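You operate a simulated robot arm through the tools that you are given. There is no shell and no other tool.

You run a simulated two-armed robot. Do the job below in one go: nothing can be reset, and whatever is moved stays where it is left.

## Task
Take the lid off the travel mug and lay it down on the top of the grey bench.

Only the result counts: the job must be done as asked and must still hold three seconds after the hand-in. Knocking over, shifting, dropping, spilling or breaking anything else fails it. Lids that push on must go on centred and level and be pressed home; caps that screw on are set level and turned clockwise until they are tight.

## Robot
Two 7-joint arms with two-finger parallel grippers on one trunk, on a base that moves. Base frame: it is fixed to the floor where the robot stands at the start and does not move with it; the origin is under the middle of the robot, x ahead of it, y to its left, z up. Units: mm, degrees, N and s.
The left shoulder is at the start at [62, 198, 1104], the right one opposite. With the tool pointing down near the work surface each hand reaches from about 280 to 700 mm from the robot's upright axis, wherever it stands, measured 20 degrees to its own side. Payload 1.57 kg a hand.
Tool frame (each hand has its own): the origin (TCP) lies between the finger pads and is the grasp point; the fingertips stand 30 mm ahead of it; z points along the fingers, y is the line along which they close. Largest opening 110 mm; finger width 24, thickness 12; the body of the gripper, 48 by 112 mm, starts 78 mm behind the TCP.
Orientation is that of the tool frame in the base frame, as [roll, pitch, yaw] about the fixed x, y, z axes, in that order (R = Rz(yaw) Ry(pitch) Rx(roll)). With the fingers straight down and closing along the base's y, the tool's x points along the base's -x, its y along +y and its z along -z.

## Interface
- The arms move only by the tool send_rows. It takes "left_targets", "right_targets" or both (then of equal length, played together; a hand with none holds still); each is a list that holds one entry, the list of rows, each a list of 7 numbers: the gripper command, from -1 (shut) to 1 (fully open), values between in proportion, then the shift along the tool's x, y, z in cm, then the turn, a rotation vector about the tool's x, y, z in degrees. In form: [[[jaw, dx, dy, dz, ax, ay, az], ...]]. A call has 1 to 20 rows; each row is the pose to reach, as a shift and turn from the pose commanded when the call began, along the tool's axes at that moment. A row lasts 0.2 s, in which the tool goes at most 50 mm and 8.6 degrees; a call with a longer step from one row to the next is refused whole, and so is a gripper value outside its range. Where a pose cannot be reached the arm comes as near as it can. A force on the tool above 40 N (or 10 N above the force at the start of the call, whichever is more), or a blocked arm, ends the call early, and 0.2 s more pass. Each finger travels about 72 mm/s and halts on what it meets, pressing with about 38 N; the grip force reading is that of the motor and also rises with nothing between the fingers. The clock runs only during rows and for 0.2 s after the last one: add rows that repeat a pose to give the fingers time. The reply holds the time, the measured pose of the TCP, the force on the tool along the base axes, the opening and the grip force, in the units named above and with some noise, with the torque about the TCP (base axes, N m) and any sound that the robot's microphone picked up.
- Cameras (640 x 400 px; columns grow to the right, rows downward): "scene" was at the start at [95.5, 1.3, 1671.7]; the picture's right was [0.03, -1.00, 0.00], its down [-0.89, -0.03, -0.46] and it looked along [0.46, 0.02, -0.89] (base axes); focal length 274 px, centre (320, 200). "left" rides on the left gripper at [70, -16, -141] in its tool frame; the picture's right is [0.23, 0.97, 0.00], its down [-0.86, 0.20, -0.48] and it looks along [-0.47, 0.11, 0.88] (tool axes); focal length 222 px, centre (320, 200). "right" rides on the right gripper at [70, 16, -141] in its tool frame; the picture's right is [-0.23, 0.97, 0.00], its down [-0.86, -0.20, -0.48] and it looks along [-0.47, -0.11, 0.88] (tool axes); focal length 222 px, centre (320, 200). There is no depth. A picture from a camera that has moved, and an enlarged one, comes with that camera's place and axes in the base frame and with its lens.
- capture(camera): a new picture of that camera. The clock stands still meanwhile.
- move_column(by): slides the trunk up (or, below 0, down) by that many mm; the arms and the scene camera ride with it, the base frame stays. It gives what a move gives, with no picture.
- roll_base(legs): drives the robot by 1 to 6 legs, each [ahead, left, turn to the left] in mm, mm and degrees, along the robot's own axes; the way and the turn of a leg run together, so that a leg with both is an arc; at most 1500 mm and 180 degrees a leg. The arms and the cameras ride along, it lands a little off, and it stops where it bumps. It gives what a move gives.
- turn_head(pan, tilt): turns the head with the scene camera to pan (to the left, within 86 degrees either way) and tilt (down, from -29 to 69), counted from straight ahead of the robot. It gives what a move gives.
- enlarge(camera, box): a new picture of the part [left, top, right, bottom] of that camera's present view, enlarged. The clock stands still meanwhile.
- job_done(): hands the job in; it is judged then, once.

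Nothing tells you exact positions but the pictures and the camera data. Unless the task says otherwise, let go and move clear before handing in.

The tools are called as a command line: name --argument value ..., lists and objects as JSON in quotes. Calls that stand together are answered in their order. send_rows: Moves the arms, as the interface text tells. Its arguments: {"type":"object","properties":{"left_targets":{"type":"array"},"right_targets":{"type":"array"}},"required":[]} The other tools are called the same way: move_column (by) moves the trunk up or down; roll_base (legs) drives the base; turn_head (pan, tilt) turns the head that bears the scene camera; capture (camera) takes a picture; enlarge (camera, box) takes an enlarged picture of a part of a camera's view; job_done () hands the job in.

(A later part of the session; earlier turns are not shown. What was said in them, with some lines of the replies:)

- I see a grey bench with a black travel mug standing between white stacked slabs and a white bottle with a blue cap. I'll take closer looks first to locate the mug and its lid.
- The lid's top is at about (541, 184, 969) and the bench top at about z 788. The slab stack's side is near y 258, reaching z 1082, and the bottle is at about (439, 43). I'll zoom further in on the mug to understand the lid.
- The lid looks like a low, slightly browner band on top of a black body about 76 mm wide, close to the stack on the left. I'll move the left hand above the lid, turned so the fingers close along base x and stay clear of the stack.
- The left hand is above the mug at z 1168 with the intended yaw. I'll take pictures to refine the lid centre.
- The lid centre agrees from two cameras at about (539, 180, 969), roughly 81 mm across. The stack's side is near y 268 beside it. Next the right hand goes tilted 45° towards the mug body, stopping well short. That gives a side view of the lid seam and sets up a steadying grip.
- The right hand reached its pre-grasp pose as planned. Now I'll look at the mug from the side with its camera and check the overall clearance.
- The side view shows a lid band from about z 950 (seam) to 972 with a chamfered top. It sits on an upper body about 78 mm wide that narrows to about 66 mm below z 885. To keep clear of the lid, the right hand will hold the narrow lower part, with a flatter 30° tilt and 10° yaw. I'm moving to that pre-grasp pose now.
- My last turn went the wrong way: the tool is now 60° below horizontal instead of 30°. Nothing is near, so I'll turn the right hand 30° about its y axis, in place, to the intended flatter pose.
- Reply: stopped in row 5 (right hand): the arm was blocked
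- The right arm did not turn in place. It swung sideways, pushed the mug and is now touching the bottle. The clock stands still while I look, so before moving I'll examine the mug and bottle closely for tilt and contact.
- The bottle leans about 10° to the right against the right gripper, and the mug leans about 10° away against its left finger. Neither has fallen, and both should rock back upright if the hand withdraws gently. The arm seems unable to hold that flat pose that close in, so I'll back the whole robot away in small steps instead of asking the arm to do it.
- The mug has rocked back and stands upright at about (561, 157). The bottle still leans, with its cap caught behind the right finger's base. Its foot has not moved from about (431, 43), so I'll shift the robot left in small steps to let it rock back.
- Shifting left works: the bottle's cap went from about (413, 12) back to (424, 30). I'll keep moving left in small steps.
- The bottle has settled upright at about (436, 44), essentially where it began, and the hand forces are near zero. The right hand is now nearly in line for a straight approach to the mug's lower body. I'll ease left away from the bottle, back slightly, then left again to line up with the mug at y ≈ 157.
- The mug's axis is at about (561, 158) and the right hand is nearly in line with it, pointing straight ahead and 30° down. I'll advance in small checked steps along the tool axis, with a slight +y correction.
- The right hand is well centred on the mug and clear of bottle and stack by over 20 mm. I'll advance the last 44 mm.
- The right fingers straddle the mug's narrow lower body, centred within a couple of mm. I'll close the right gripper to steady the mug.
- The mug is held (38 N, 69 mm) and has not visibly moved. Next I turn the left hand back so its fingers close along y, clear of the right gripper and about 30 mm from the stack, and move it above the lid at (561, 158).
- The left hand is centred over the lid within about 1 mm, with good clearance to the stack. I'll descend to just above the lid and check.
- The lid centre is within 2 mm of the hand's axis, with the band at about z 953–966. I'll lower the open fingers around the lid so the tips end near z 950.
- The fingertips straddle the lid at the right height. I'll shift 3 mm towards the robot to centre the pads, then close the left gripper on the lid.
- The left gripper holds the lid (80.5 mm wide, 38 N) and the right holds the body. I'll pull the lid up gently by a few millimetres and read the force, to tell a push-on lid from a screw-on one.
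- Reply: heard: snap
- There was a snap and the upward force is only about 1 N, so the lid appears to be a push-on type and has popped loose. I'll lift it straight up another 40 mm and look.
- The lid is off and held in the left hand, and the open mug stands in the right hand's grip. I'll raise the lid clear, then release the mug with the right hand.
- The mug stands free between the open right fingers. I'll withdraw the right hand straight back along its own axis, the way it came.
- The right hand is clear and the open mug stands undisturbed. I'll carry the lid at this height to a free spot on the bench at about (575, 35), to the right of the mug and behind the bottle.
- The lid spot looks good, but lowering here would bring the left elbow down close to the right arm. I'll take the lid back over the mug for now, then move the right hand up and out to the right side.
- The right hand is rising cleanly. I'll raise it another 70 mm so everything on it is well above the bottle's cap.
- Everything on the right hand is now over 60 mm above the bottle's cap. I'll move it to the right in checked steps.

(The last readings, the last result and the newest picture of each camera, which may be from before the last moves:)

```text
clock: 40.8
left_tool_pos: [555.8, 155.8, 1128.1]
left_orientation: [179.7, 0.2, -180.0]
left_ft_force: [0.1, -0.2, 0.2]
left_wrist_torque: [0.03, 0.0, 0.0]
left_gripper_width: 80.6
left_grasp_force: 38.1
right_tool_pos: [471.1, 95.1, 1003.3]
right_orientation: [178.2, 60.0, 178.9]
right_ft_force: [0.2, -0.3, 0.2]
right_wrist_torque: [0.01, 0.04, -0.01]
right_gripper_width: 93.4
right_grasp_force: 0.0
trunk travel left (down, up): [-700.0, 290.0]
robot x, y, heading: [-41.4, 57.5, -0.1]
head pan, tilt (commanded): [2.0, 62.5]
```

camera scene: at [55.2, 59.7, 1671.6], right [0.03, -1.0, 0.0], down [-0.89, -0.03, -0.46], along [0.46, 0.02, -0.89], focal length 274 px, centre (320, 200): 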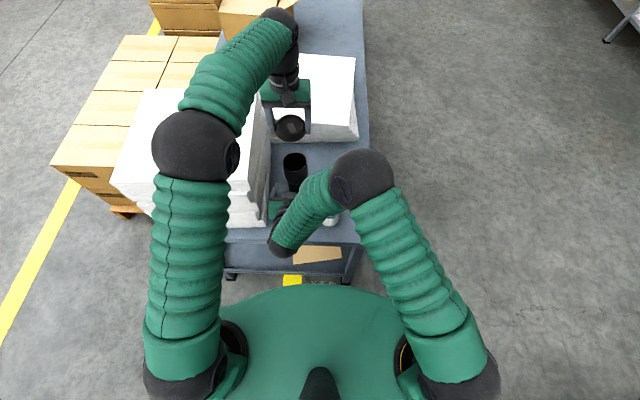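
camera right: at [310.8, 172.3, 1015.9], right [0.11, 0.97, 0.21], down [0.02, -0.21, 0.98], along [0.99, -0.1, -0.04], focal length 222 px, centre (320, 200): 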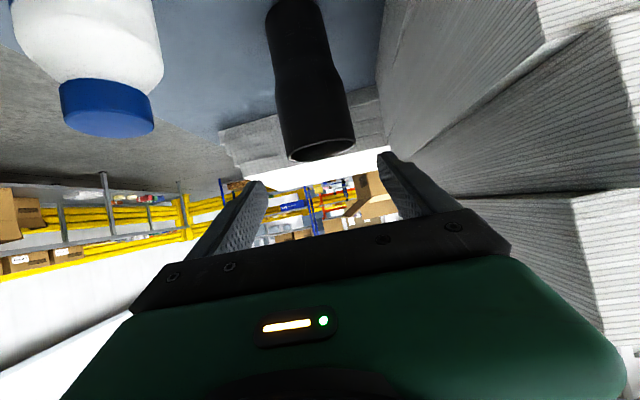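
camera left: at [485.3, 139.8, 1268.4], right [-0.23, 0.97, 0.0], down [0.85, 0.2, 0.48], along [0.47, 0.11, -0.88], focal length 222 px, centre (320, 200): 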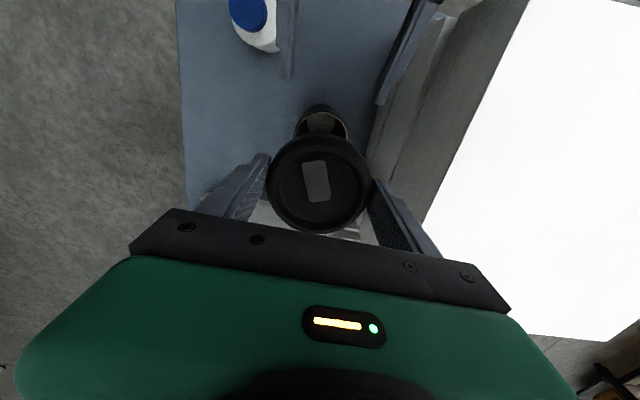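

send_rows --right_targets '[[[0.7, 0, -2.0, 0, 0, 0, 0], [0.7, 0, -4.0, 0, 0, 0, 0], [0.7, 0, -6.0, 0, 0, 0, 0], [0.7, 0, -8.0, 0, 0, 0, 0], [0.7, 0, -10.0, 0, 0, 0, 0], [0.7, 0, -12.0, 0, 0, 0, 0], [0.7, 0, -14.0, 0, 0, 0, 0], [0.7, 0, -16.0, 0, 0, 0, 0], [0.7, 0, -18.0, 0, 0, 0, 0], [0.7, 0, -20.0, 0, 0, 0, 0]]]'

capture --camera "scene"

capture --camera "left"

```text
clock: 43.0
left_tool_pos: [556.0, 148.1, 1128.8]
left_orientation: [179.5, 0.3, 179.9]
left_ft_force: [0.2, -1.4, -0.9]
left_wrist_torque: [0.06, -0.03, 0.0]
left_gripper_width: 80.7
left_grasp_force: 37.9
right_tool_pos: [474.4, -100.4, 1003.2]
right_orientation: [177.8, 59.5, 178.8]
right_ft_force: [-0.1, -0.5, 0.1]
right_wrist_torque: [0.05, -0.04, 0.05]
right_gripper_width: 93.3
right_grasp_force: 0.1
right hand out of reach, approached as far as the arm can: row 10
trunk travel left (down, up): [-700.0, 290.0]
robot x, y, heading: [-40.8, 55.2, -0.1]
head pan, tilt (commanded): [2.0, 62.5]
```

```text
taken
camera scene: at [55.1, 48.7, 1671.7], right [0.03, -1.0, -0.01], down [-0.89, -0.03, -0.46], along [0.46, 0.02, -0.89], focal length 274 px, centre (320, 200)
```

scene: 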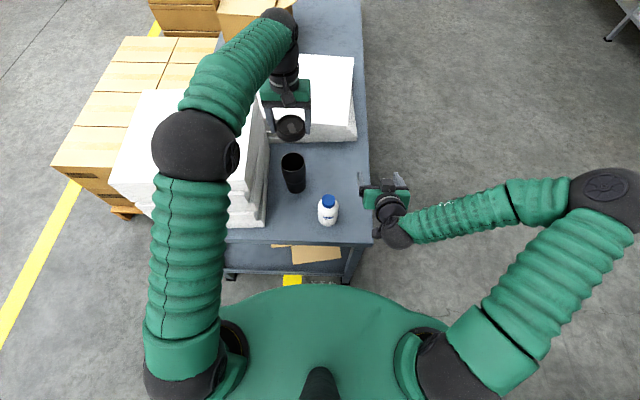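

```text
taken
camera left: at [485.4, 131.4, 1268.9], right [-0.23, 0.97, 0.01], down [0.85, 0.19, 0.49], along [0.47, 0.12, -0.87], focal length 222 px, centre (320, 200)
```

left: 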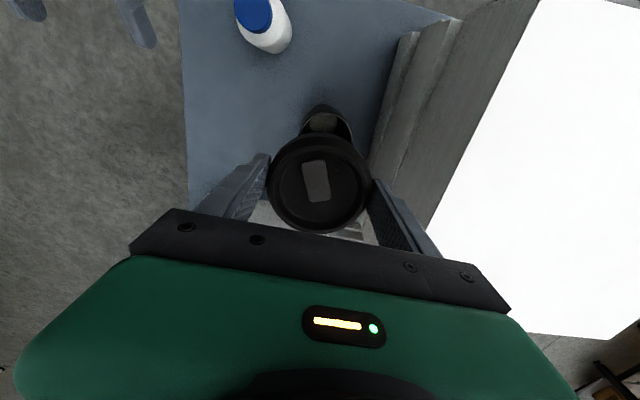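

The right arm is now out to the right, and bottle and mug are both standing. I'll carry the lid to about (575, 35) again and check before lowering.

send_rows --left_targets '[[[0.1, -0.3, -1.8, 0, 0, 0, 0], [0.1, -0.6, -3.6, 0, 0, 0, 0], [0.1, -0.9, -5.4, 0, 0, 0, 0], [0.1, -1.2, -7.2, 0, 0, 0, 0], [0.1, -1.5, -9.0, 0, 0, 0, 0], [0.1, -1.7, -10.6, 0, 0, 0, 0], [0.1, -1.9, -11.5, 0, 0, 0, 0], [0.1, -1.9, -11.5, 0, 0, 0, 0]]]'

capture --camera "left"

capture --camera "scene"

```text
clock: 44.8
left_tool_pos: [576.9, 40.0, 1126.7]
left_orientation: [179.8, 0.4, 180.0]
left_ft_force: [0.1, -0.1, -1.3]
left_wrist_torque: [-0.02, -0.01, -0.02]
left_gripper_width: 80.4
left_grasp_force: 37.6
right_tool_pos: [474.6, -94.1, 1003.4]
right_orientation: [178.4, 59.5, 179.3]
right_ft_force: [-0.7, -0.3, -0.4]
right_wrist_torque: [0.0, -0.03, -0.02]
right_gripper_width: 93.5
right_grasp_force: 0.1
trunk travel left (down, up): [-700.0, 290.0]
robot x, y, heading: [-42.6, 58.1, 0.1]
head pan, tilt (commanded): [2.0, 62.5]
```

```text
taken
camera left: at [505.5, 24.1, 1267.7], right [-0.23, 0.97, 0.0], down [0.85, 0.2, 0.48], along [0.47, 0.11, -0.87], focal length 222 px, centre (320, 200)
```

left: 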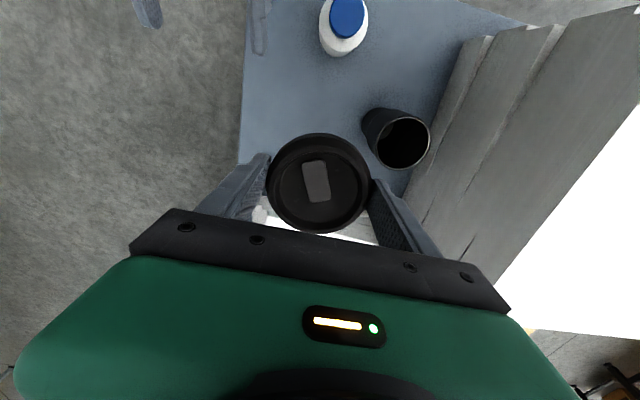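

```text
taken
camera scene: at [55.2, 56.1, 1671.6], right [0.03, -1.0, 0.0], down [-0.89, -0.03, -0.46], along [0.46, 0.02, -0.89], focal length 274 px, centre (320, 200)
```

scene: 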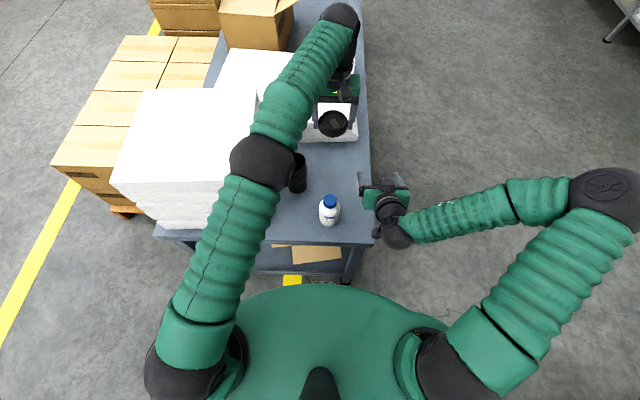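

The lid is over the free spot and the arms are separated. I'll lower in stages, checking clearance on the way.

send_rows --left_targets '[[[0.1, 0, 0, 2, 0, 0, 0], [0.1, 0, 0, 4, 0, 0, 0], [0.1, 0, 0, 6, 0, 0, 0], [0.1, 0, 0, 8, 0, 0, 0], [0.1, 0, 0, 10, 0, 0, 0], [0.1, 0, 0, 12, 0, 0, 0], [0.1, 0, 0, 14, 0, 0, 0], [0.1, 0, 0, 14, 0, 0, 0]]]'

capture --camera "left"

capture --camera "scene"

```text
clock: 46.6
left_tool_pos: [575.5, 41.2, 987.9]
left_orientation: [179.7, 0.3, -180.0]
left_ft_force: [-0.1, -0.8, 0.0]
left_wrist_torque: [-0.02, -0.02, 0.02]
left_gripper_width: 80.5
left_grasp_force: 37.8
right_tool_pos: [473.9, -95.4, 1003.5]
right_orientation: [178.3, 59.3, 179.1]
right_ft_force: [0.1, 0.5, -0.9]
right_wrist_torque: [0.01, 0.0, 0.03]
right_gripper_width: 93.4
right_grasp_force: 0.1
trunk travel left (down, up): [-700.0, 290.0]
robot x, y, heading: [-43.2, 56.8, 0.1]
head pan, tilt (commanded): [2.0, 62.5]
```

```text
taken
camera left: at [505.0, 23.9, 1128.6], right [-0.23, 0.97, 0.0], down [0.85, 0.2, 0.48], along [0.47, 0.11, -0.87], focal length 222 px, centre (320, 200)
```

left: 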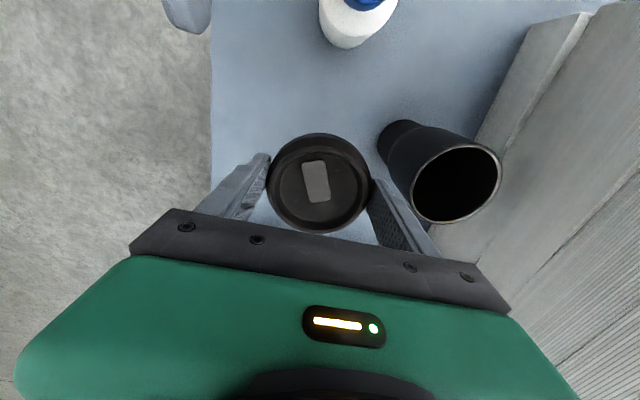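

```text
taken
camera scene: at [55.1, 56.4, 1671.6], right [0.03, -1.0, 0.0], down [-0.89, -0.03, -0.46], along [0.46, 0.02, -0.89], focal length 274 px, centre (320, 200)
```

scene: 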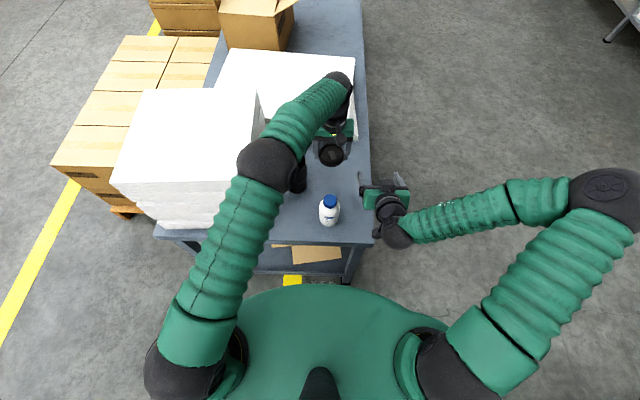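

Clearance is fine; the bottle and mug are both visible and untouched. I'll keep lowering, shifting 10 mm further from the mug.

send_rows --left_targets '[[[0.1, 0, -0.3, 2, 0, 0, 0], [0.1, 0, -0.6, 4, 0, 0, 0], [0.1, 0, -1.0, 6, 0, 0, 0], [0.1, 0, -1.0, 8, 0, 0, 0], [0.1, 0, -1.0, 10, 0, 0, 0], [0.1, 0, -1.0, 11.5, 0, 0, 0], [0.1, 0, -1.0, 11.5, 0, 0, 0]]]'

capture --camera "left"

capture --camera "scene"

capture --camera "right"

```text
clock: 48.2
left_tool_pos: [576.2, 31.8, 872.8]
left_orientation: [179.8, 0.3, -180.0]
left_ft_force: [-0.5, -0.1, -0.6]
left_wrist_torque: [-0.01, 0.01, 0.01]
left_gripper_width: 80.7
left_grasp_force: 38.3
right_tool_pos: [473.2, -94.1, 1004.2]
right_orientation: [178.2, 59.4, 179.2]
right_ft_force: [-0.7, 0.6, 0.5]
right_wrist_torque: [-0.02, 0.0, 0.02]
right_gripper_width: 93.7
right_grasp_force: 0.0
trunk travel left (down, up): [-700.0, 290.0]
robot x, y, heading: [-44.3, 54.6, 0.1]
head pan, tilt (commanded): [2.0, 62.5]
```

```text
taken
camera left: at [505.5, 15.0, 1012.9], right [-0.23, 0.97, 0.0], down [0.85, 0.2, 0.48], along [0.47, 0.11, -0.87], focal length 222 px, centre (320, 200)
```

left: 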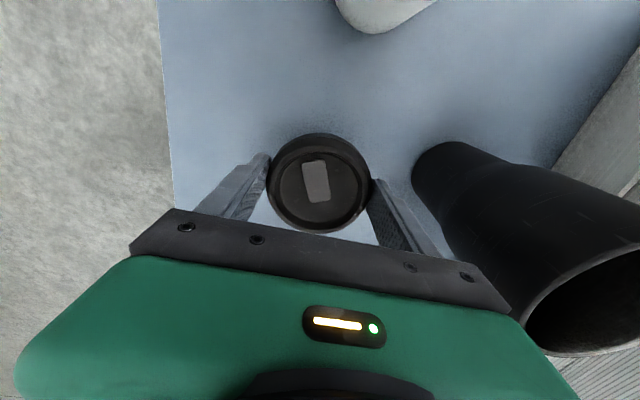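

```text
taken
camera scene: at [55.3, 56.3, 1671.6], right [0.03, -1.0, 0.0], down [-0.89, -0.03, -0.46], along [0.46, 0.02, -0.89], focal length 274 px, centre (320, 200)
```

scene: 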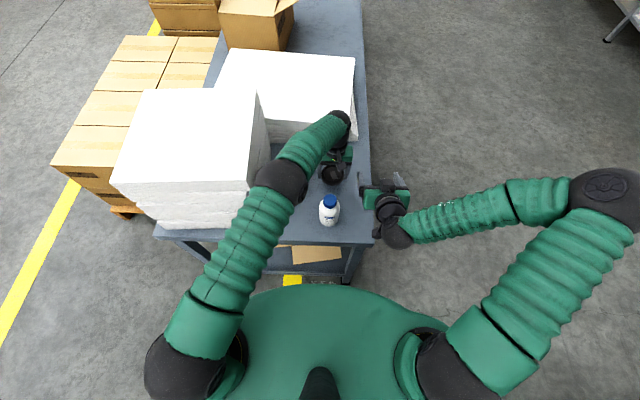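

```text
taken
camera right: at [315.1, -79.9, 1016.2], right [0.1, 0.97, 0.21], down [0.03, -0.21, 0.98], along [0.99, -0.1, -0.05], focal length 222 px, centre (320, 200)
```

right: 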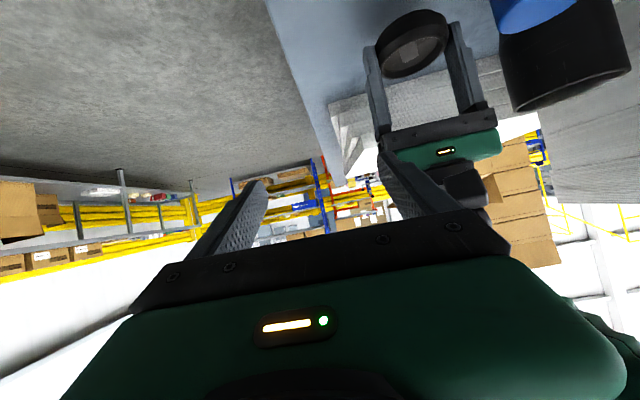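

enlarge --camera "right" --box '[340, 0, 520, 150]'

enlarge --camera "scene" --box '[270, 130, 370, 240]'

```text
2.67 times, centred on (430, 75) of right
camera zoom: at [315.1, -79.9, 1016.2], right [0.1, 0.97, 0.21], down [0.03, -0.21, 0.98], along [0.99, -0.1, -0.05], focal length 592 px, centre (27, 533)
```

zoom: 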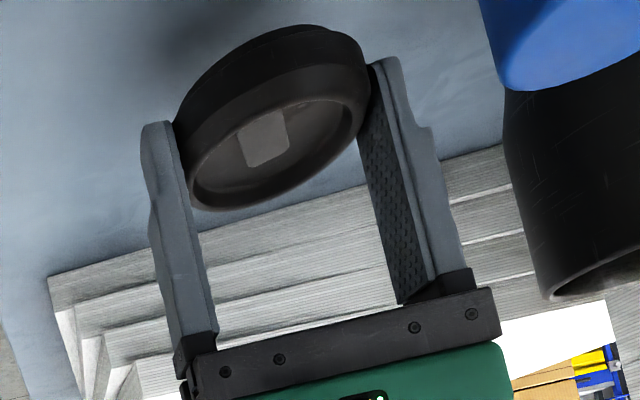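

```text
3.64 times, centred on (320, 185) of scene
camera zoom: at [55.3, 56.3, 1671.6], right [0.03, -1.0, 0.0], down [-0.89, -0.03, -0.46], along [0.46, 0.02, -0.89], focal length 994 px, centre (320, 254)
```

zoom: 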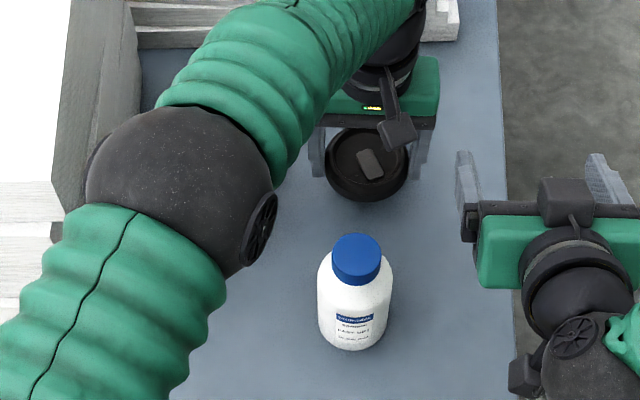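

The lid hangs level with its underside roughly 40 mm above the bench. I'll lower 30 mm, then go in 2–3 mm steps, watching the force.

send_rows --left_targets '[[[0.1, 0, 0, 0.8, 0, 0, 0], [0.1, 0, 0, 1.6, 0, 0, 0], [0.1, 0, 0, 2.3, 0, 0, 0], [0.1, 0, 0, 2.8, 0, 0, 0], [0.1, 0, 0, 3.0, 0, 0, 0]]]'

send_rows --left_targets '[[[0.1, 0, 0, 0.2, 0, 0, 0], [0.1, 0, 0, 0.4, 0, 0, 0], [0.1, 0, 0, 0.4, 0, 0, 0]]]'

capture --camera "right"

```text
clock: 49.4
left_tool_pos: [576.9, 32.2, 841.4]
left_orientation: [179.7, 0.4, 180.0]
left_ft_force: [0.4, -0.3, -0.7]
left_wrist_torque: [0.06, -0.03, -0.01]
left_gripper_width: 80.5
left_grasp_force: 37.9
right_tool_pos: [473.4, -95.3, 1004.3]
right_orientation: [178.4, 59.4, 179.2]
right_ft_force: [-0.4, -0.7, 0.1]
right_wrist_torque: [-0.01, -0.03, -0.01]
right_gripper_width: 93.4
right_grasp_force: 0.0
trunk travel left (down, up): [-700.0, 290.0]
robot x, y, heading: [-40.0, 57.1, 0.2]
head pan, tilt (commanded): [2.0, 62.5]
```

```text
clock: 50.2
left_tool_pos: [578.0, 34.5, 838.1]
left_orientation: [179.8, 0.4, -180.0]
left_ft_force: [-0.2, -0.5, -0.5]
left_wrist_torque: [-0.03, 0.04, -0.03]
left_gripper_width: 80.7
left_grasp_force: 37.8
right_tool_pos: [474.8, -95.7, 1003.5]
right_orientation: [178.3, 59.4, 179.2]
right_ft_force: [0.0, 0.1, -0.1]
right_wrist_torque: [-0.01, 0.01, 0.01]
right_gripper_width: 93.3
right_grasp_force: 0.0
trunk travel left (down, up): [-700.0, 290.0]
robot x, y, heading: [-39.7, 57.7, 0.0]
head pan, tilt (commanded): [2.0, 62.5]
```

```text
taken
camera right: at [315.2, -79.9, 1016.2], right [0.1, 0.97, 0.21], down [0.03, -0.21, 0.98], along [0.99, -0.1, -0.05], focal length 222 px, centre (320, 200)
```

right: 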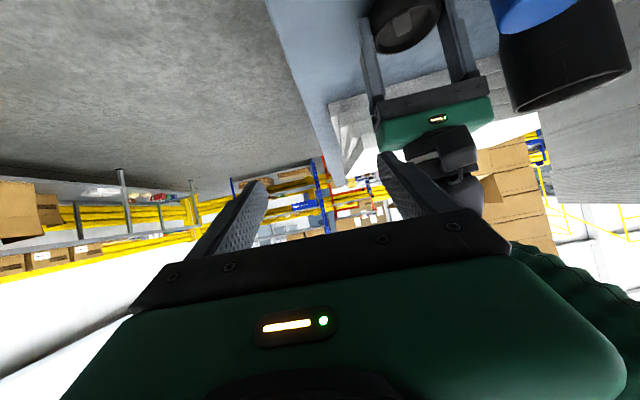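

Still no contact at TCP z 838. I'll continue in 2 mm steps.

send_rows --left_targets '[[[0.1, 0, 0, 0.2, 0, 0, 0], [0.1, 0, 0, 0.4, 0, 0, 0], [0.1, 0, 0, 0.4, 0, 0, 0]]]'

```text
clock: 51.0
left_tool_pos: [577.7, 31.7, 835.9]
left_orientation: [179.8, 0.5, 180.0]
left_ft_force: [0.5, -1.4, 6.9]
left_wrist_torque: [-0.17, -0.02, 0.03]
left_gripper_width: 80.8
left_grasp_force: 37.6
right_tool_pos: [472.6, -93.5, 1003.9]
right_orientation: [178.3, 59.5, 179.3]
right_ft_force: [-0.3, -0.8, 0.4]
right_wrist_torque: [0.0, -0.02, -0.01]
right_gripper_width: 93.5
right_grasp_force: 0.0
trunk travel left (down, up): [-700.0, 290.0]
robot x, y, heading: [-41.7, 58.4, -0.3]
head pan, tilt (commanded): [2.0, 62.5]
```

Contact: about 7 N upward at TCP z 835, so the lid rests on the bench. I'll open the left fingers moderately to release it.

send_rows --left_targets '[[[0.45, 0, 0, 0, 0, 0, 0], [0.55, 0, 0, 0, 0, 0, 0], [0.7, 0, 0, 0, 0, 0, 0], [0.8, 0, 0, 0, 0, 0, 0], [0.8, 0, 0, 0, 0, 0, 0]]]'

capture --camera "left"

```text
clock: 52.2
left_tool_pos: [577.4, 32.3, 835.1]
left_orientation: [179.8, 0.3, -179.9]
left_ft_force: [0.0, 0.4, 0.3]
left_wrist_torque: [-0.02, 0.01, -0.01]
left_gripper_width: 99.0
left_grasp_force: 0.0
right_tool_pos: [474.6, -93.9, 1004.1]
right_orientation: [178.3, 59.4, 179.3]
right_ft_force: [0.1, 0.4, -0.1]
right_wrist_torque: [-0.02, -0.02, 0.0]
right_gripper_width: 93.5
right_grasp_force: 0.2
trunk travel left (down, up): [-700.0, 290.0]
robot x, y, heading: [-43.4, 59.2, 0.3]
head pan, tilt (commanded): [2.0, 62.5]
```

```text
taken
camera left: at [506.6, 15.2, 974.1], right [-0.23, 0.97, 0.0], down [0.85, 0.2, 0.48], along [0.47, 0.11, -0.88], focal length 222 px, centre (320, 200)
```

left: 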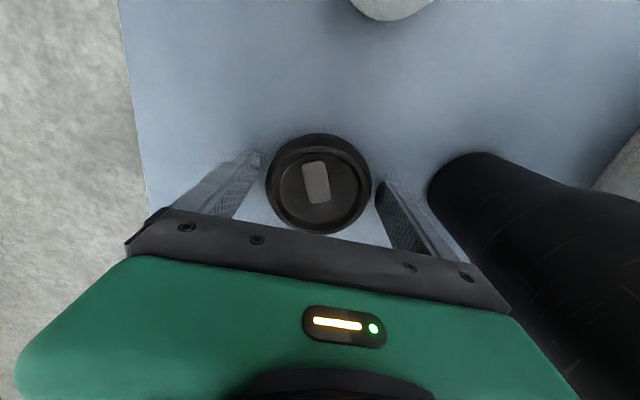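

The lid lies on the bench, free between the open fingers. I'll raise the left hand straight up, well clear.

send_rows --left_targets '[[[0.8, 0, 0, -0.7, 0, 0, 0], [0.8, 0, 0, -1.5, 0, 0, 0], [0.8, 0, 0, -3, 0, 0, 0], [0.8, 0, 0, -5, 0, 0, 0], [0.8, 0, 0, -7, 0, 0, 0], [0.8, 0, 0, -9, 0, 0, 0], [0.8, 0, 0, -11, 0, 0, 0], [0.8, 0, 0, -13, 0, 0, 0], [0.8, 0, 0, -15, 0, 0, 0], [0.8, 0, 0, -17, 0, 0, 0], [0.8, 0, 0, -19, 0, 0, 0], [0.8, 0, 0, -21, 0, 0, 0], [0.8, 0, 0, -23, 0, 0, 0], [0.8, 0, 0, -25, 0, 0, 0], [0.8, 0, 0, -27, 0, 0, 0]]]'

capture --camera "left"

enlarge --camera "scene" --box '[220, 90, 400, 250]'

capture --camera "right"

```text
clock: 55.4
left_tool_pos: [573.3, 31.8, 1105.3]
left_orientation: [179.8, 0.4, -180.0]
left_ft_force: [-0.7, 1.1, -0.4]
left_wrist_torque: [0.02, 0.0, -0.01]
left_gripper_width: 99.0
left_grasp_force: 0.1
right_tool_pos: [473.7, -94.7, 1003.8]
right_orientation: [178.4, 59.3, 179.2]
right_ft_force: [-0.1, 0.2, 0.7]
right_wrist_torque: [-0.01, 0.0, 0.01]
right_gripper_width: 93.4
right_grasp_force: 0.1
trunk travel left (down, up): [-700.0, 290.0]
robot x, y, heading: [-40.2, 59.3, -0.2]
head pan, tilt (commanded): [2.0, 62.5]
```

```text
taken
camera left: at [502.9, 14.6, 1245.2], right [-0.23, 0.97, 0.0], down [0.85, 0.2, 0.48], along [0.47, 0.11, -0.87], focal length 222 px, centre (320, 200)
```

left: 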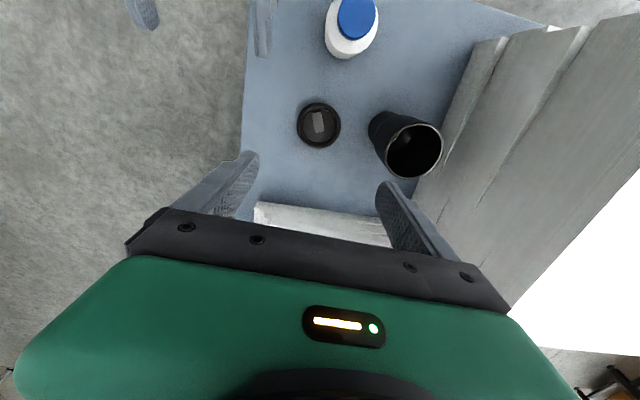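

```text
2.50 times, centred on (310, 170) of scene
camera zoom: at [54.7, 56.4, 1671.7], right [0.03, -1.0, 0.0], down [-0.89, -0.03, -0.46], along [0.46, 0.02, -0.89], focal length 684 px, centre (345, 275)
```

zoom: 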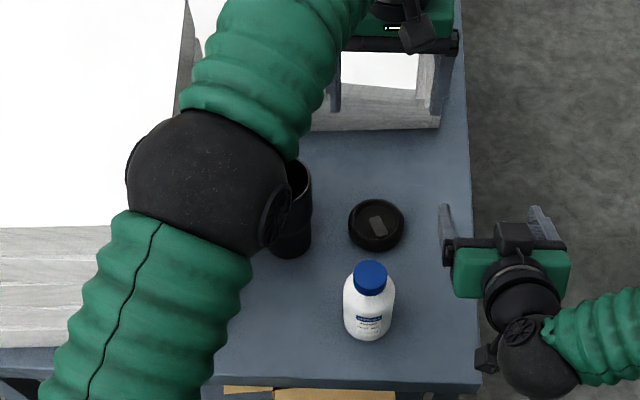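

```text
taken
camera right: at [314.9, -79.9, 1016.3], right [0.1, 0.97, 0.21], down [0.03, -0.21, 0.98], along [0.99, -0.1, -0.05], focal length 222 px, centre (320, 200)
```

right: 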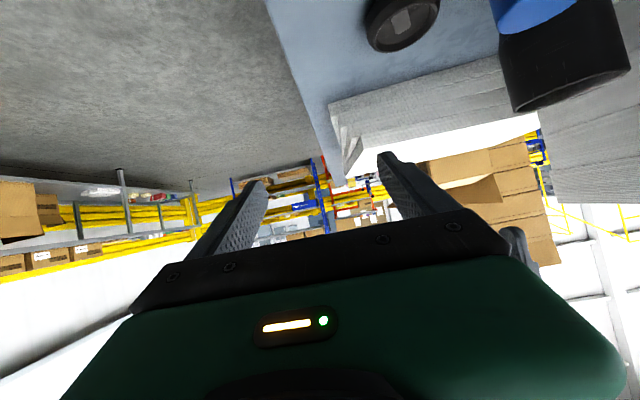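

The lid lies flat on the bench at about (575, 32), and the bottle stands at (437, 41), where it started. The mug stands about 30 mm from its original place because of my earlier bump. The left hand can easily set it back, so I'll move over it and check alignment first.

send_rows --left_targets '[[[0.9, 0.2, 1.8, 0, 0, 0, 0], [1, 0.4, 3.6, 0, 0, 0, 0], [1, 0.6, 5.4, 0, 0, 0, 0], [1, 0.8, 7.2, 0, 0, 0, 0], [1, 1.0, 9.0, 0, 0, 0, 0], [1, 1.2, 10.8, 0, 0, 0, 0], [1, 1.3, 12.6, 0, 0, 0, 0], [1, 1.3, 12.6, 0, 0, 0, 0]]]'

capture --camera "left"

enlarge --camera "left" --box '[250, 70, 410, 200]'

enlarge --camera "scene" --box '[220, 90, 400, 250]'

```text
clock: 57.2
left_tool_pos: [560.5, 156.6, 1105.1]
left_orientation: [179.8, 0.4, 180.0]
left_ft_force: [-0.2, -1.3, -0.1]
left_wrist_torque: [-0.03, 0.01, 0.0]
left_gripper_width: 110.2
left_grasp_force: 0.0
right_tool_pos: [472.2, -96.1, 1005.0]
right_orientation: [178.4, 59.4, 179.3]
right_ft_force: [1.1, -0.6, 0.4]
right_wrist_torque: [0.01, 0.0, 0.05]
right_gripper_width: 93.7
right_grasp_force: 0.1
trunk travel left (down, up): [-700.0, 290.0]
robot x, y, heading: [-43.1, 53.8, 0.0]
head pan, tilt (commanded): [2.0, 62.5]
```

```text
taken
camera left: at [490.7, 139.5, 1244.5], right [-0.23, 0.97, 0.0], down [0.85, 0.2, 0.48], along [0.47, 0.11, -0.88], focal length 222 px, centre (320, 200)
```

left: 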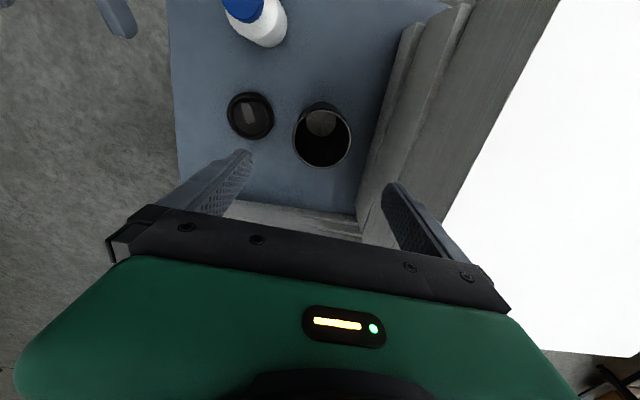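

```text
3.08 times, centred on (330, 135) of left
camera zoom: at [490.7, 139.5, 1244.5], right [-0.23, 0.97, 0.0], down [0.85, 0.2, 0.48], along [0.47, 0.11, -0.88], focal length 684 px, centre (289, 400)
```

zoom: 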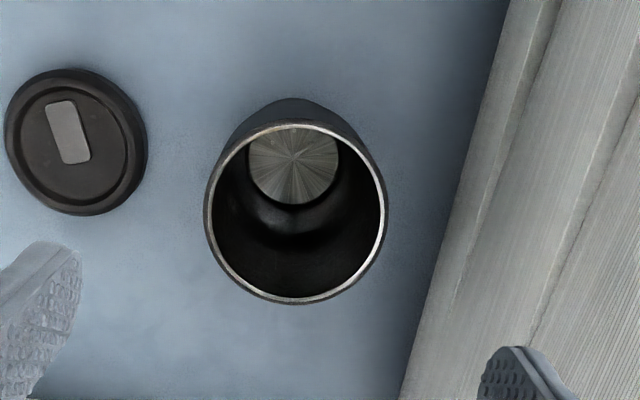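

```text
2.50 times, centred on (310, 170) of scene
camera zoom: at [55.2, 57.2, 1671.6], right [0.03, -1.0, 0.0], down [-0.89, -0.03, -0.46], along [0.46, 0.02, -0.89], focal length 684 px, centre (345, 275)
```

zoom: 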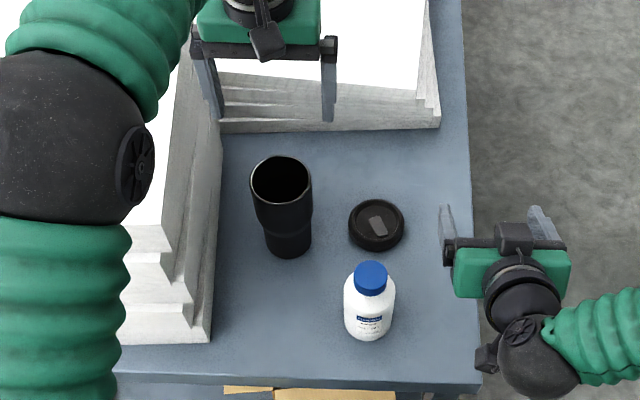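

The mug is empty and its rim centre is at about (558, 158), roughly 3 mm off the hand's axis. I'll centre the hand, lower the open fingers around the upper body and grip it.

send_rows --left_targets '[[[1, 0.25, 0.26, 2, 0, 0, 0], [1, 0.25, 0.26, 4, 0, 0, 0], [1, 0.25, 0.26, 6, 0, 0, 0], [1, 0.25, 0.26, 8, 0, 0, 0], [1, 0.25, 0.26, 10, 0, 0, 0], [1, 0.25, 0.26, 11, 0, 0, 0], [1, 0.25, 0.26, 11, 0, 0, 0]]]'

enlarge --camera "left" --box '[140, 60, 480, 290]'

enlarge --camera "scene" --box '[240, 100, 340, 220]'

```text
clock: 58.8
left_tool_pos: [558.9, 161.6, 995.4]
left_orientation: [179.8, 0.3, -179.9]
left_ft_force: [-0.1, -0.1, -0.6]
left_wrist_torque: [-0.01, 0.02, -0.03]
left_gripper_width: 110.2
left_grasp_force: 0.1
right_tool_pos: [472.7, -94.4, 1004.6]
right_orientation: [178.4, 59.3, 179.3]
right_ft_force: [0.6, 1.3, 0.3]
right_wrist_torque: [0.0, -0.02, -0.02]
right_gripper_width: 93.3
right_grasp_force: 0.0
trunk travel left (down, up): [-700.0, 290.0]
robot x, y, heading: [-42.1, 57.3, 0.2]
head pan, tilt (commanded): [2.0, 62.5]
```

```text
1.74 times, centred on (310, 175) of left
camera zoom: at [488.8, 144.1, 1135.4], right [-0.23, 0.97, 0.0], down [0.85, 0.2, 0.48], along [0.47, 0.11, -0.87], focal length 386 px, centre (337, 244)
```

zoom: 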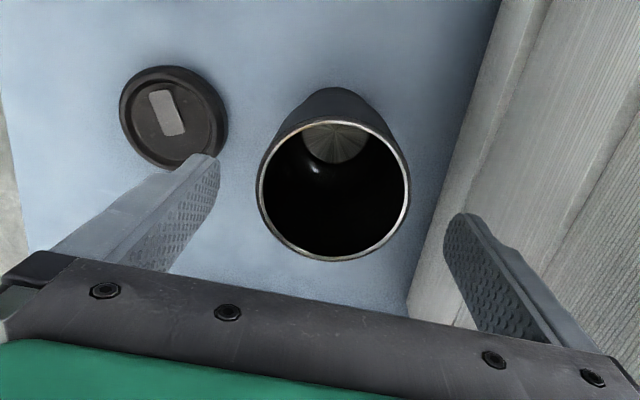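

```text
3.33 times, centred on (290, 160) of scene
camera zoom: at [55.0, 57.2, 1671.7], right [0.03, -1.0, 0.0], down [-0.89, -0.03, -0.46], along [0.46, 0.02, -0.89], focal length 912 px, centre (420, 333)
```

zoom: 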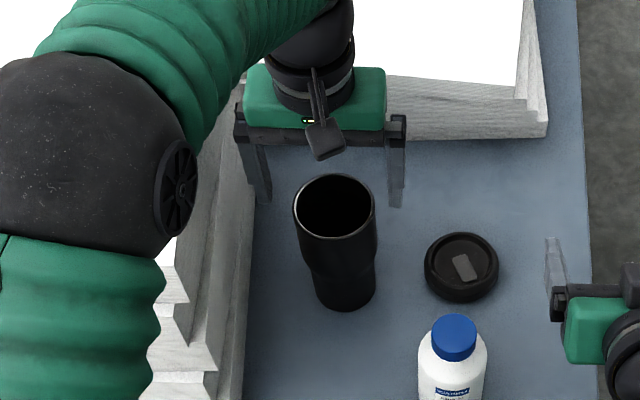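

Alignment is within about 2 mm. I'll correct that, lower to TCP z ≈ 933, then close on the upper body.

send_rows --left_targets '[[[1, 0.15, -0.2, 1.5, 0, 0, 0], [1, 0.15, -0.2, 3, 0, 0, 0], [1, 0.15, -0.2, 4.5, 0, 0, 0], [1, 0.15, -0.2, 6.2, 0, 0, 0], [1, 0.15, -0.2, 6.2, 0, 0, 0], [0.8, 0.15, -0.2, 6.2, 0, 0, 0], [0.6, 0.15, -0.2, 6.2, 0, 0, 0], [0.4, 0.15, -0.2, 6.2, 0, 0, 0], [0.2, 0.15, -0.2, 6.2, 0, 0, 0], [0.2, 0.15, -0.2, 6.2, 0, 0, 0]]]'

capture --camera "left"

enlarge --camera "scene" --box '[240, 100, 340, 220]'

```text
clock: 61.0
left_tool_pos: [558.1, 159.4, 933.4]
left_orientation: [179.8, 0.3, 179.9]
left_ft_force: [0.1, 0.1, -0.2]
left_wrist_torque: [-0.1, -0.07, 0.01]
left_gripper_width: 79.3
left_grasp_force: 37.9
right_tool_pos: [474.1, -95.1, 1004.2]
right_orientation: [178.3, 59.4, 179.4]
right_ft_force: [-0.1, -0.3, -0.3]
right_wrist_torque: [0.03, -0.03, -0.01]
right_gripper_width: 93.4
right_grasp_force: 0.0
trunk travel left (down, up): [-700.0, 290.0]
robot x, y, heading: [-40.9, 60.3, -0.1]
head pan, tilt (commanded): [2.0, 62.5]
```

```text
taken
camera left: at [487.5, 142.6, 1073.9], right [-0.23, 0.97, 0.0], down [0.85, 0.2, 0.48], along [0.47, 0.11, -0.87], focal length 222 px, centre (320, 200)
```

left: 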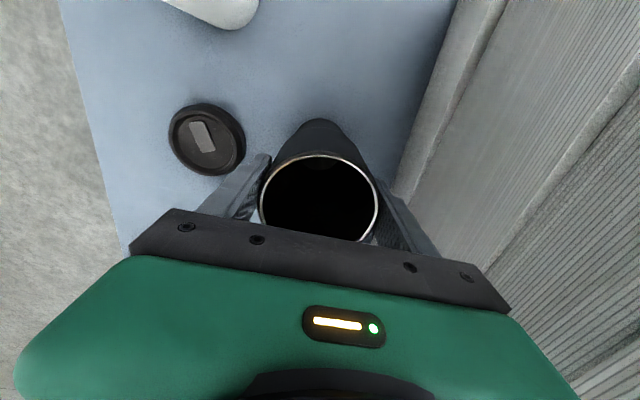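

```text
3.33 times, centred on (290, 160) of scene
camera zoom: at [55.5, 57.1, 1671.6], right [0.03, -1.0, 0.0], down [-0.89, -0.03, -0.46], along [0.46, 0.02, -0.89], focal length 912 px, centre (420, 333)
```

zoom: 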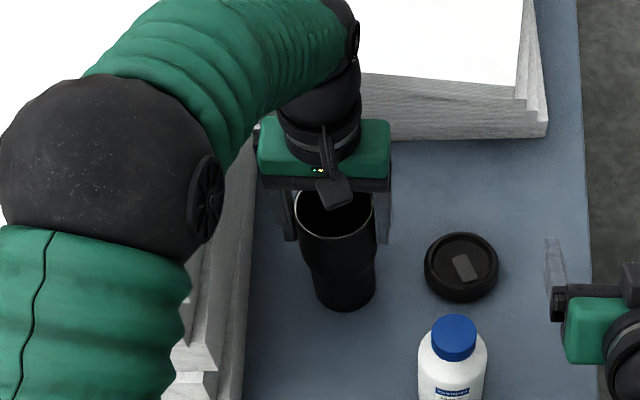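

The mug is gripped squarely. I'll lift it 4 mm, shift it back by about (−19, +21) to its original place, and set it down.

send_rows --left_targets '[[[0.2, 0, 0, -0.2, 0, 0, 0], [0.2, 0, 0, -0.4, 0, 0, 0], [0.2, 0, 0, -0.4, 0, 0, 0], [0.2, 0.4, 0.4, -0.4, 0, 0, 0], [0.2, 0.8, 0.85, -0.4, 0, 0, 0], [0.2, 1.2, 1.3, -0.4, 0, 0, 0], [0.2, 1.6, 1.75, -0.4, 0, 0, 0], [0.2, 1.9, 2.1, -0.4, 0, 0, 0], [0.2, 1.9, 2.1, -0.4, 0, 0, 0]]]'

capture --camera "left"

enlarge --camera "scene" --box '[240, 100, 340, 220]'

```text
clock: 63.0
left_tool_pos: [540.0, 179.8, 935.8]
left_orientation: [179.8, 0.3, 180.0]
left_ft_force: [-0.3, -0.3, -2.3]
left_wrist_torque: [0.02, 0.0, 0.0]
left_gripper_width: 79.2
left_grasp_force: 37.8
right_tool_pos: [475.4, -96.4, 1002.7]
right_orientation: [178.4, 59.4, 179.3]
right_ft_force: [-0.2, 0.1, -0.2]
right_wrist_torque: [-0.02, 0.0, -0.04]
right_gripper_width: 93.5
right_grasp_force: 0.1
trunk travel left (down, up): [-700.0, 290.0]
robot x, y, heading: [-45.1, 57.8, 0.0]
head pan, tilt (commanded): [2.0, 62.5]
```

```text
taken
camera left: at [469.1, 163.3, 1076.3], right [-0.23, 0.97, 0.0], down [0.85, 0.2, 0.48], along [0.47, 0.11, -0.88], focal length 222 px, centre (320, 200)
```

left: 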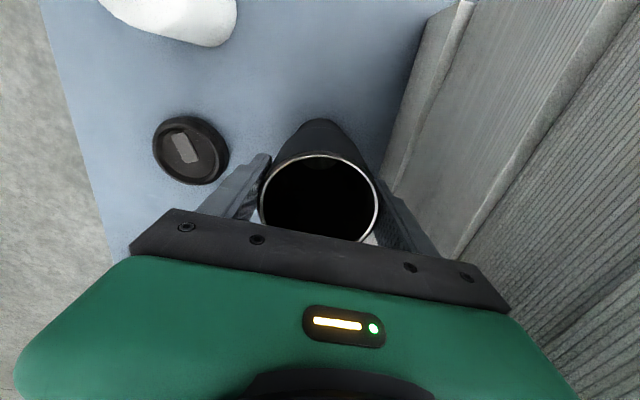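

```text
3.33 times, centred on (290, 160) of scene
camera zoom: at [55.9, 57.4, 1671.6], right [0.03, -1.0, 0.0], down [-0.89, -0.03, -0.46], along [0.46, 0.02, -0.89], focal length 912 px, centre (420, 333)
```

zoom: 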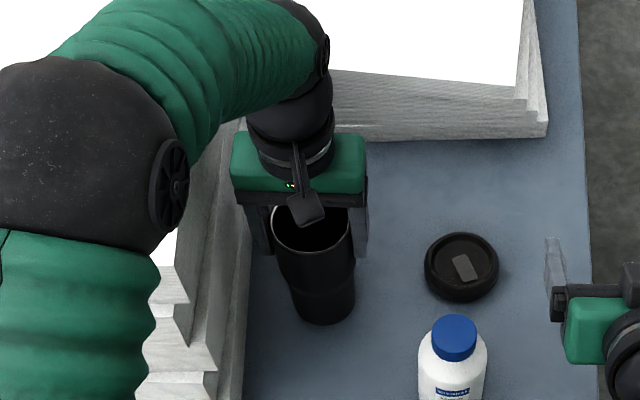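

The mug is at about (540, 180), a few millimetres up. I'll set it down slowly.

send_rows --left_targets '[[[0.2, 0, 0, 0.1, 0, 0, 0], [0.2, 0, 0, 0.2, 0, 0, 0], [0.2, 0, 0, 0.3, 0, 0, 0], [0.2, 0, 0, 0.35, 0, 0, 0]]]'

```text
clock: 64.0
left_tool_pos: [540.8, 179.7, 934.4]
left_orientation: [179.8, 0.5, -180.0]
left_ft_force: [1.0, 1.8, 4.6]
left_wrist_torque: [0.06, -0.06, -0.01]
left_gripper_width: 79.0
left_grasp_force: 37.7
right_tool_pos: [473.9, -93.6, 1004.0]
right_orientation: [178.5, 59.3, 179.4]
right_ft_force: [0.0, -0.7, -1.0]
right_wrist_torque: [-0.02, 0.01, -0.03]
right_gripper_width: 93.4
right_grasp_force: 0.0
trunk travel left (down, up): [-700.0, 290.0]
robot x, y, heading: [-39.9, 57.6, 0.1]
head pan, tilt (commanded): [2.0, 62.5]
```

The mug is back on the bench (about 5 N of contact). I'll open the fingers moderately, keeping clear of the stack, then rise straight up.

send_rows --left_targets '[[[0.43, 0, 0, 0, 0, 0, 0], [0.48, 0, 0, 0, 0, 0, 0], [0.55, 0, 0, 0, 0, 0, 0], [0.65, 0, 0, 0, 0, 0, 0], [0.72, 0, 0, 0, 0, 0, 0], [0.72, 0, 0, 0, 0, 0, 0]]]'

capture --camera "left"

```text
clock: 65.4
left_tool_pos: [540.6, 179.0, 933.9]
left_orientation: [179.8, 0.3, -179.9]
left_ft_force: [1.0, -0.6, -0.6]
left_wrist_torque: [0.01, 0.01, 0.0]
left_gripper_width: 94.5
left_grasp_force: 0.0
right_tool_pos: [474.6, -94.9, 1004.3]
right_orientation: [178.4, 59.4, 179.4]
right_ft_force: [-0.6, 0.0, -0.5]
right_wrist_torque: [-0.03, 0.03, 0.0]
right_gripper_width: 93.7
right_grasp_force: 0.1
trunk travel left (down, up): [-700.0, 290.0]
robot x, y, heading: [-44.6, 60.1, 0.1]
head pan, tilt (commanded): [2.0, 62.5]
```

```text
taken
camera left: at [469.1, 162.6, 1073.2], right [-0.23, 0.97, 0.0], down [0.85, 0.2, 0.48], along [0.47, 0.11, -0.88], focal length 222 px, centre (320, 200)
```

left: 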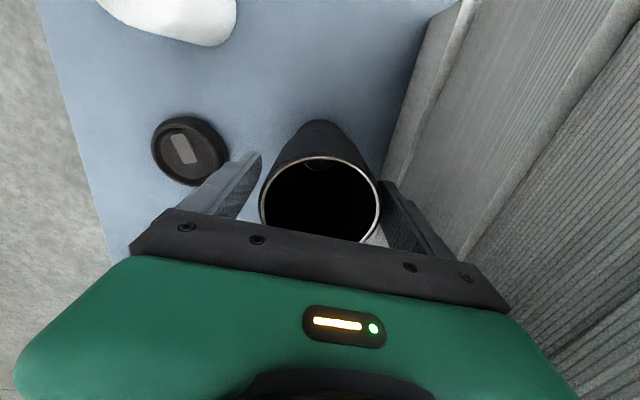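

send_rows --left_targets '[[[0.72, 0, 0, -0.7, 0, 0, 0], [0.72, 0, 0, -1.5, 0, 0, 0], [0.72, 0, 0, -2.5, 0, 0, 0], [0.72, 0, 0, -4, 0, 0, 0], [0.72, 0, 0, -6, 0, 0, 0], [0.72, 0, 0, -8, 0, 0, 0], [0.72, 0, 0, -10, 0, 0, 0], [0.72, 0, 0, -12, 0, 0, 0], [0.72, 0, 0, -14, 0, 0, 0], [0.72, 0, 0, -16, 0, 0, 0], [0.72, 0, 0, -18, 0, 0, 0], [0.72, 0, 0, -20, 0, 0, 0]]]'

capture --camera "left"

enlarge --camera "scene" --box '[220, 90, 400, 250]'

capture --camera "right"

```text
clock: 68.0
left_tool_pos: [537.6, 176.8, 1132.1]
left_orientation: [179.8, 0.4, -180.0]
left_ft_force: [0.1, 0.0, -0.1]
left_wrist_torque: [0.0, -0.01, -0.02]
left_gripper_width: 94.8
left_grasp_force: 0.1
right_tool_pos: [473.0, -95.2, 1004.7]
right_orientation: [178.4, 59.5, 179.3]
right_ft_force: [-0.4, -0.2, -0.3]
right_wrist_torque: [-0.01, 0.03, -0.03]
right_gripper_width: 93.3
right_grasp_force: 0.0
trunk travel left (down, up): [-700.0, 290.0]
robot x, y, heading: [-41.8, 58.2, 0.0]
head pan, tilt (commanded): [2.0, 62.5]
```

```text
taken
camera left: at [466.2, 159.7, 1273.0], right [-0.23, 0.97, 0.0], down [0.85, 0.2, 0.48], along [0.47, 0.11, -0.88], focal length 222 px, centre (320, 200)
```

left: 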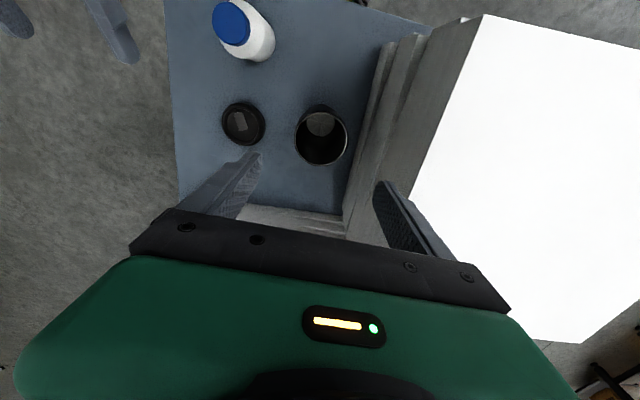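

```text
2.50 times, centred on (310, 170) of scene
camera zoom: at [54.4, 57.2, 1671.7], right [0.03, -1.0, 0.0], down [-0.89, -0.03, -0.46], along [0.46, 0.02, -0.89], focal length 684 px, centre (345, 275)
```

zoom: 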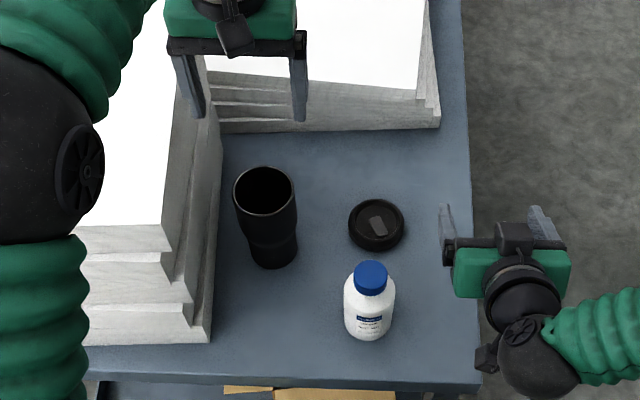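

```text
taken
camera right: at [314.9, -79.6, 1016.3], right [0.1, 0.97, 0.21], down [0.03, -0.21, 0.98], along [0.99, -0.1, -0.05], focal length 222 px, centre (320, 200)
```

right: 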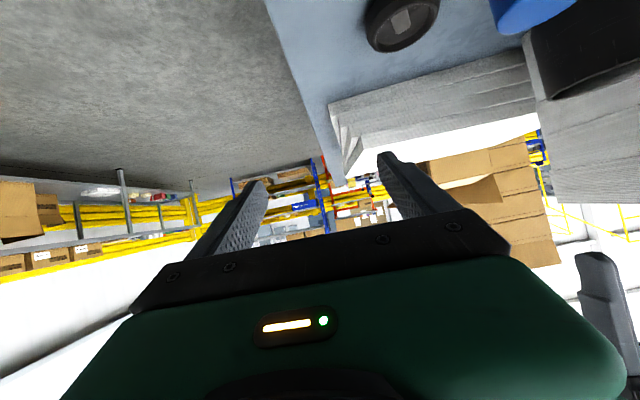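

The open mug stands upright at about (540, 180), essentially its original spot. The lid lies flat on the grey bench at about (575, 32), and the bottle is upright where it started. Both hands are empty and clear, so I'm handing in.

job_done

```text
The job is handed in.
```

The lid is off the travel mug and lying flat on the grey bench, at about (575, 32) mm, to the right of the mug. I handed the job in with both hands empty and clear; no verdict came back, only confirmation that it was handed in.

The job was not clean:

- **Bump:** While I was placing the right hand to steady the mug, the arm swung off its commanded path. It pushed the mug about 30 mm and tilted both the mug and the white bottle by 10–15°. Neither fell over.
- **Bottle:** It rocked back upright when I withdrew the hand. By the camera it stands within about 4 mm of where it began.
- **Mug:** It turned out to be empty, so nothing spilled. After laying the lid down I lifted the mug a few millimetres and set it back within about 2 mm of its original place. It has turned a little about its own axis.

If the judging counts movement during the job rather than only the final positions, that bump could fail it.
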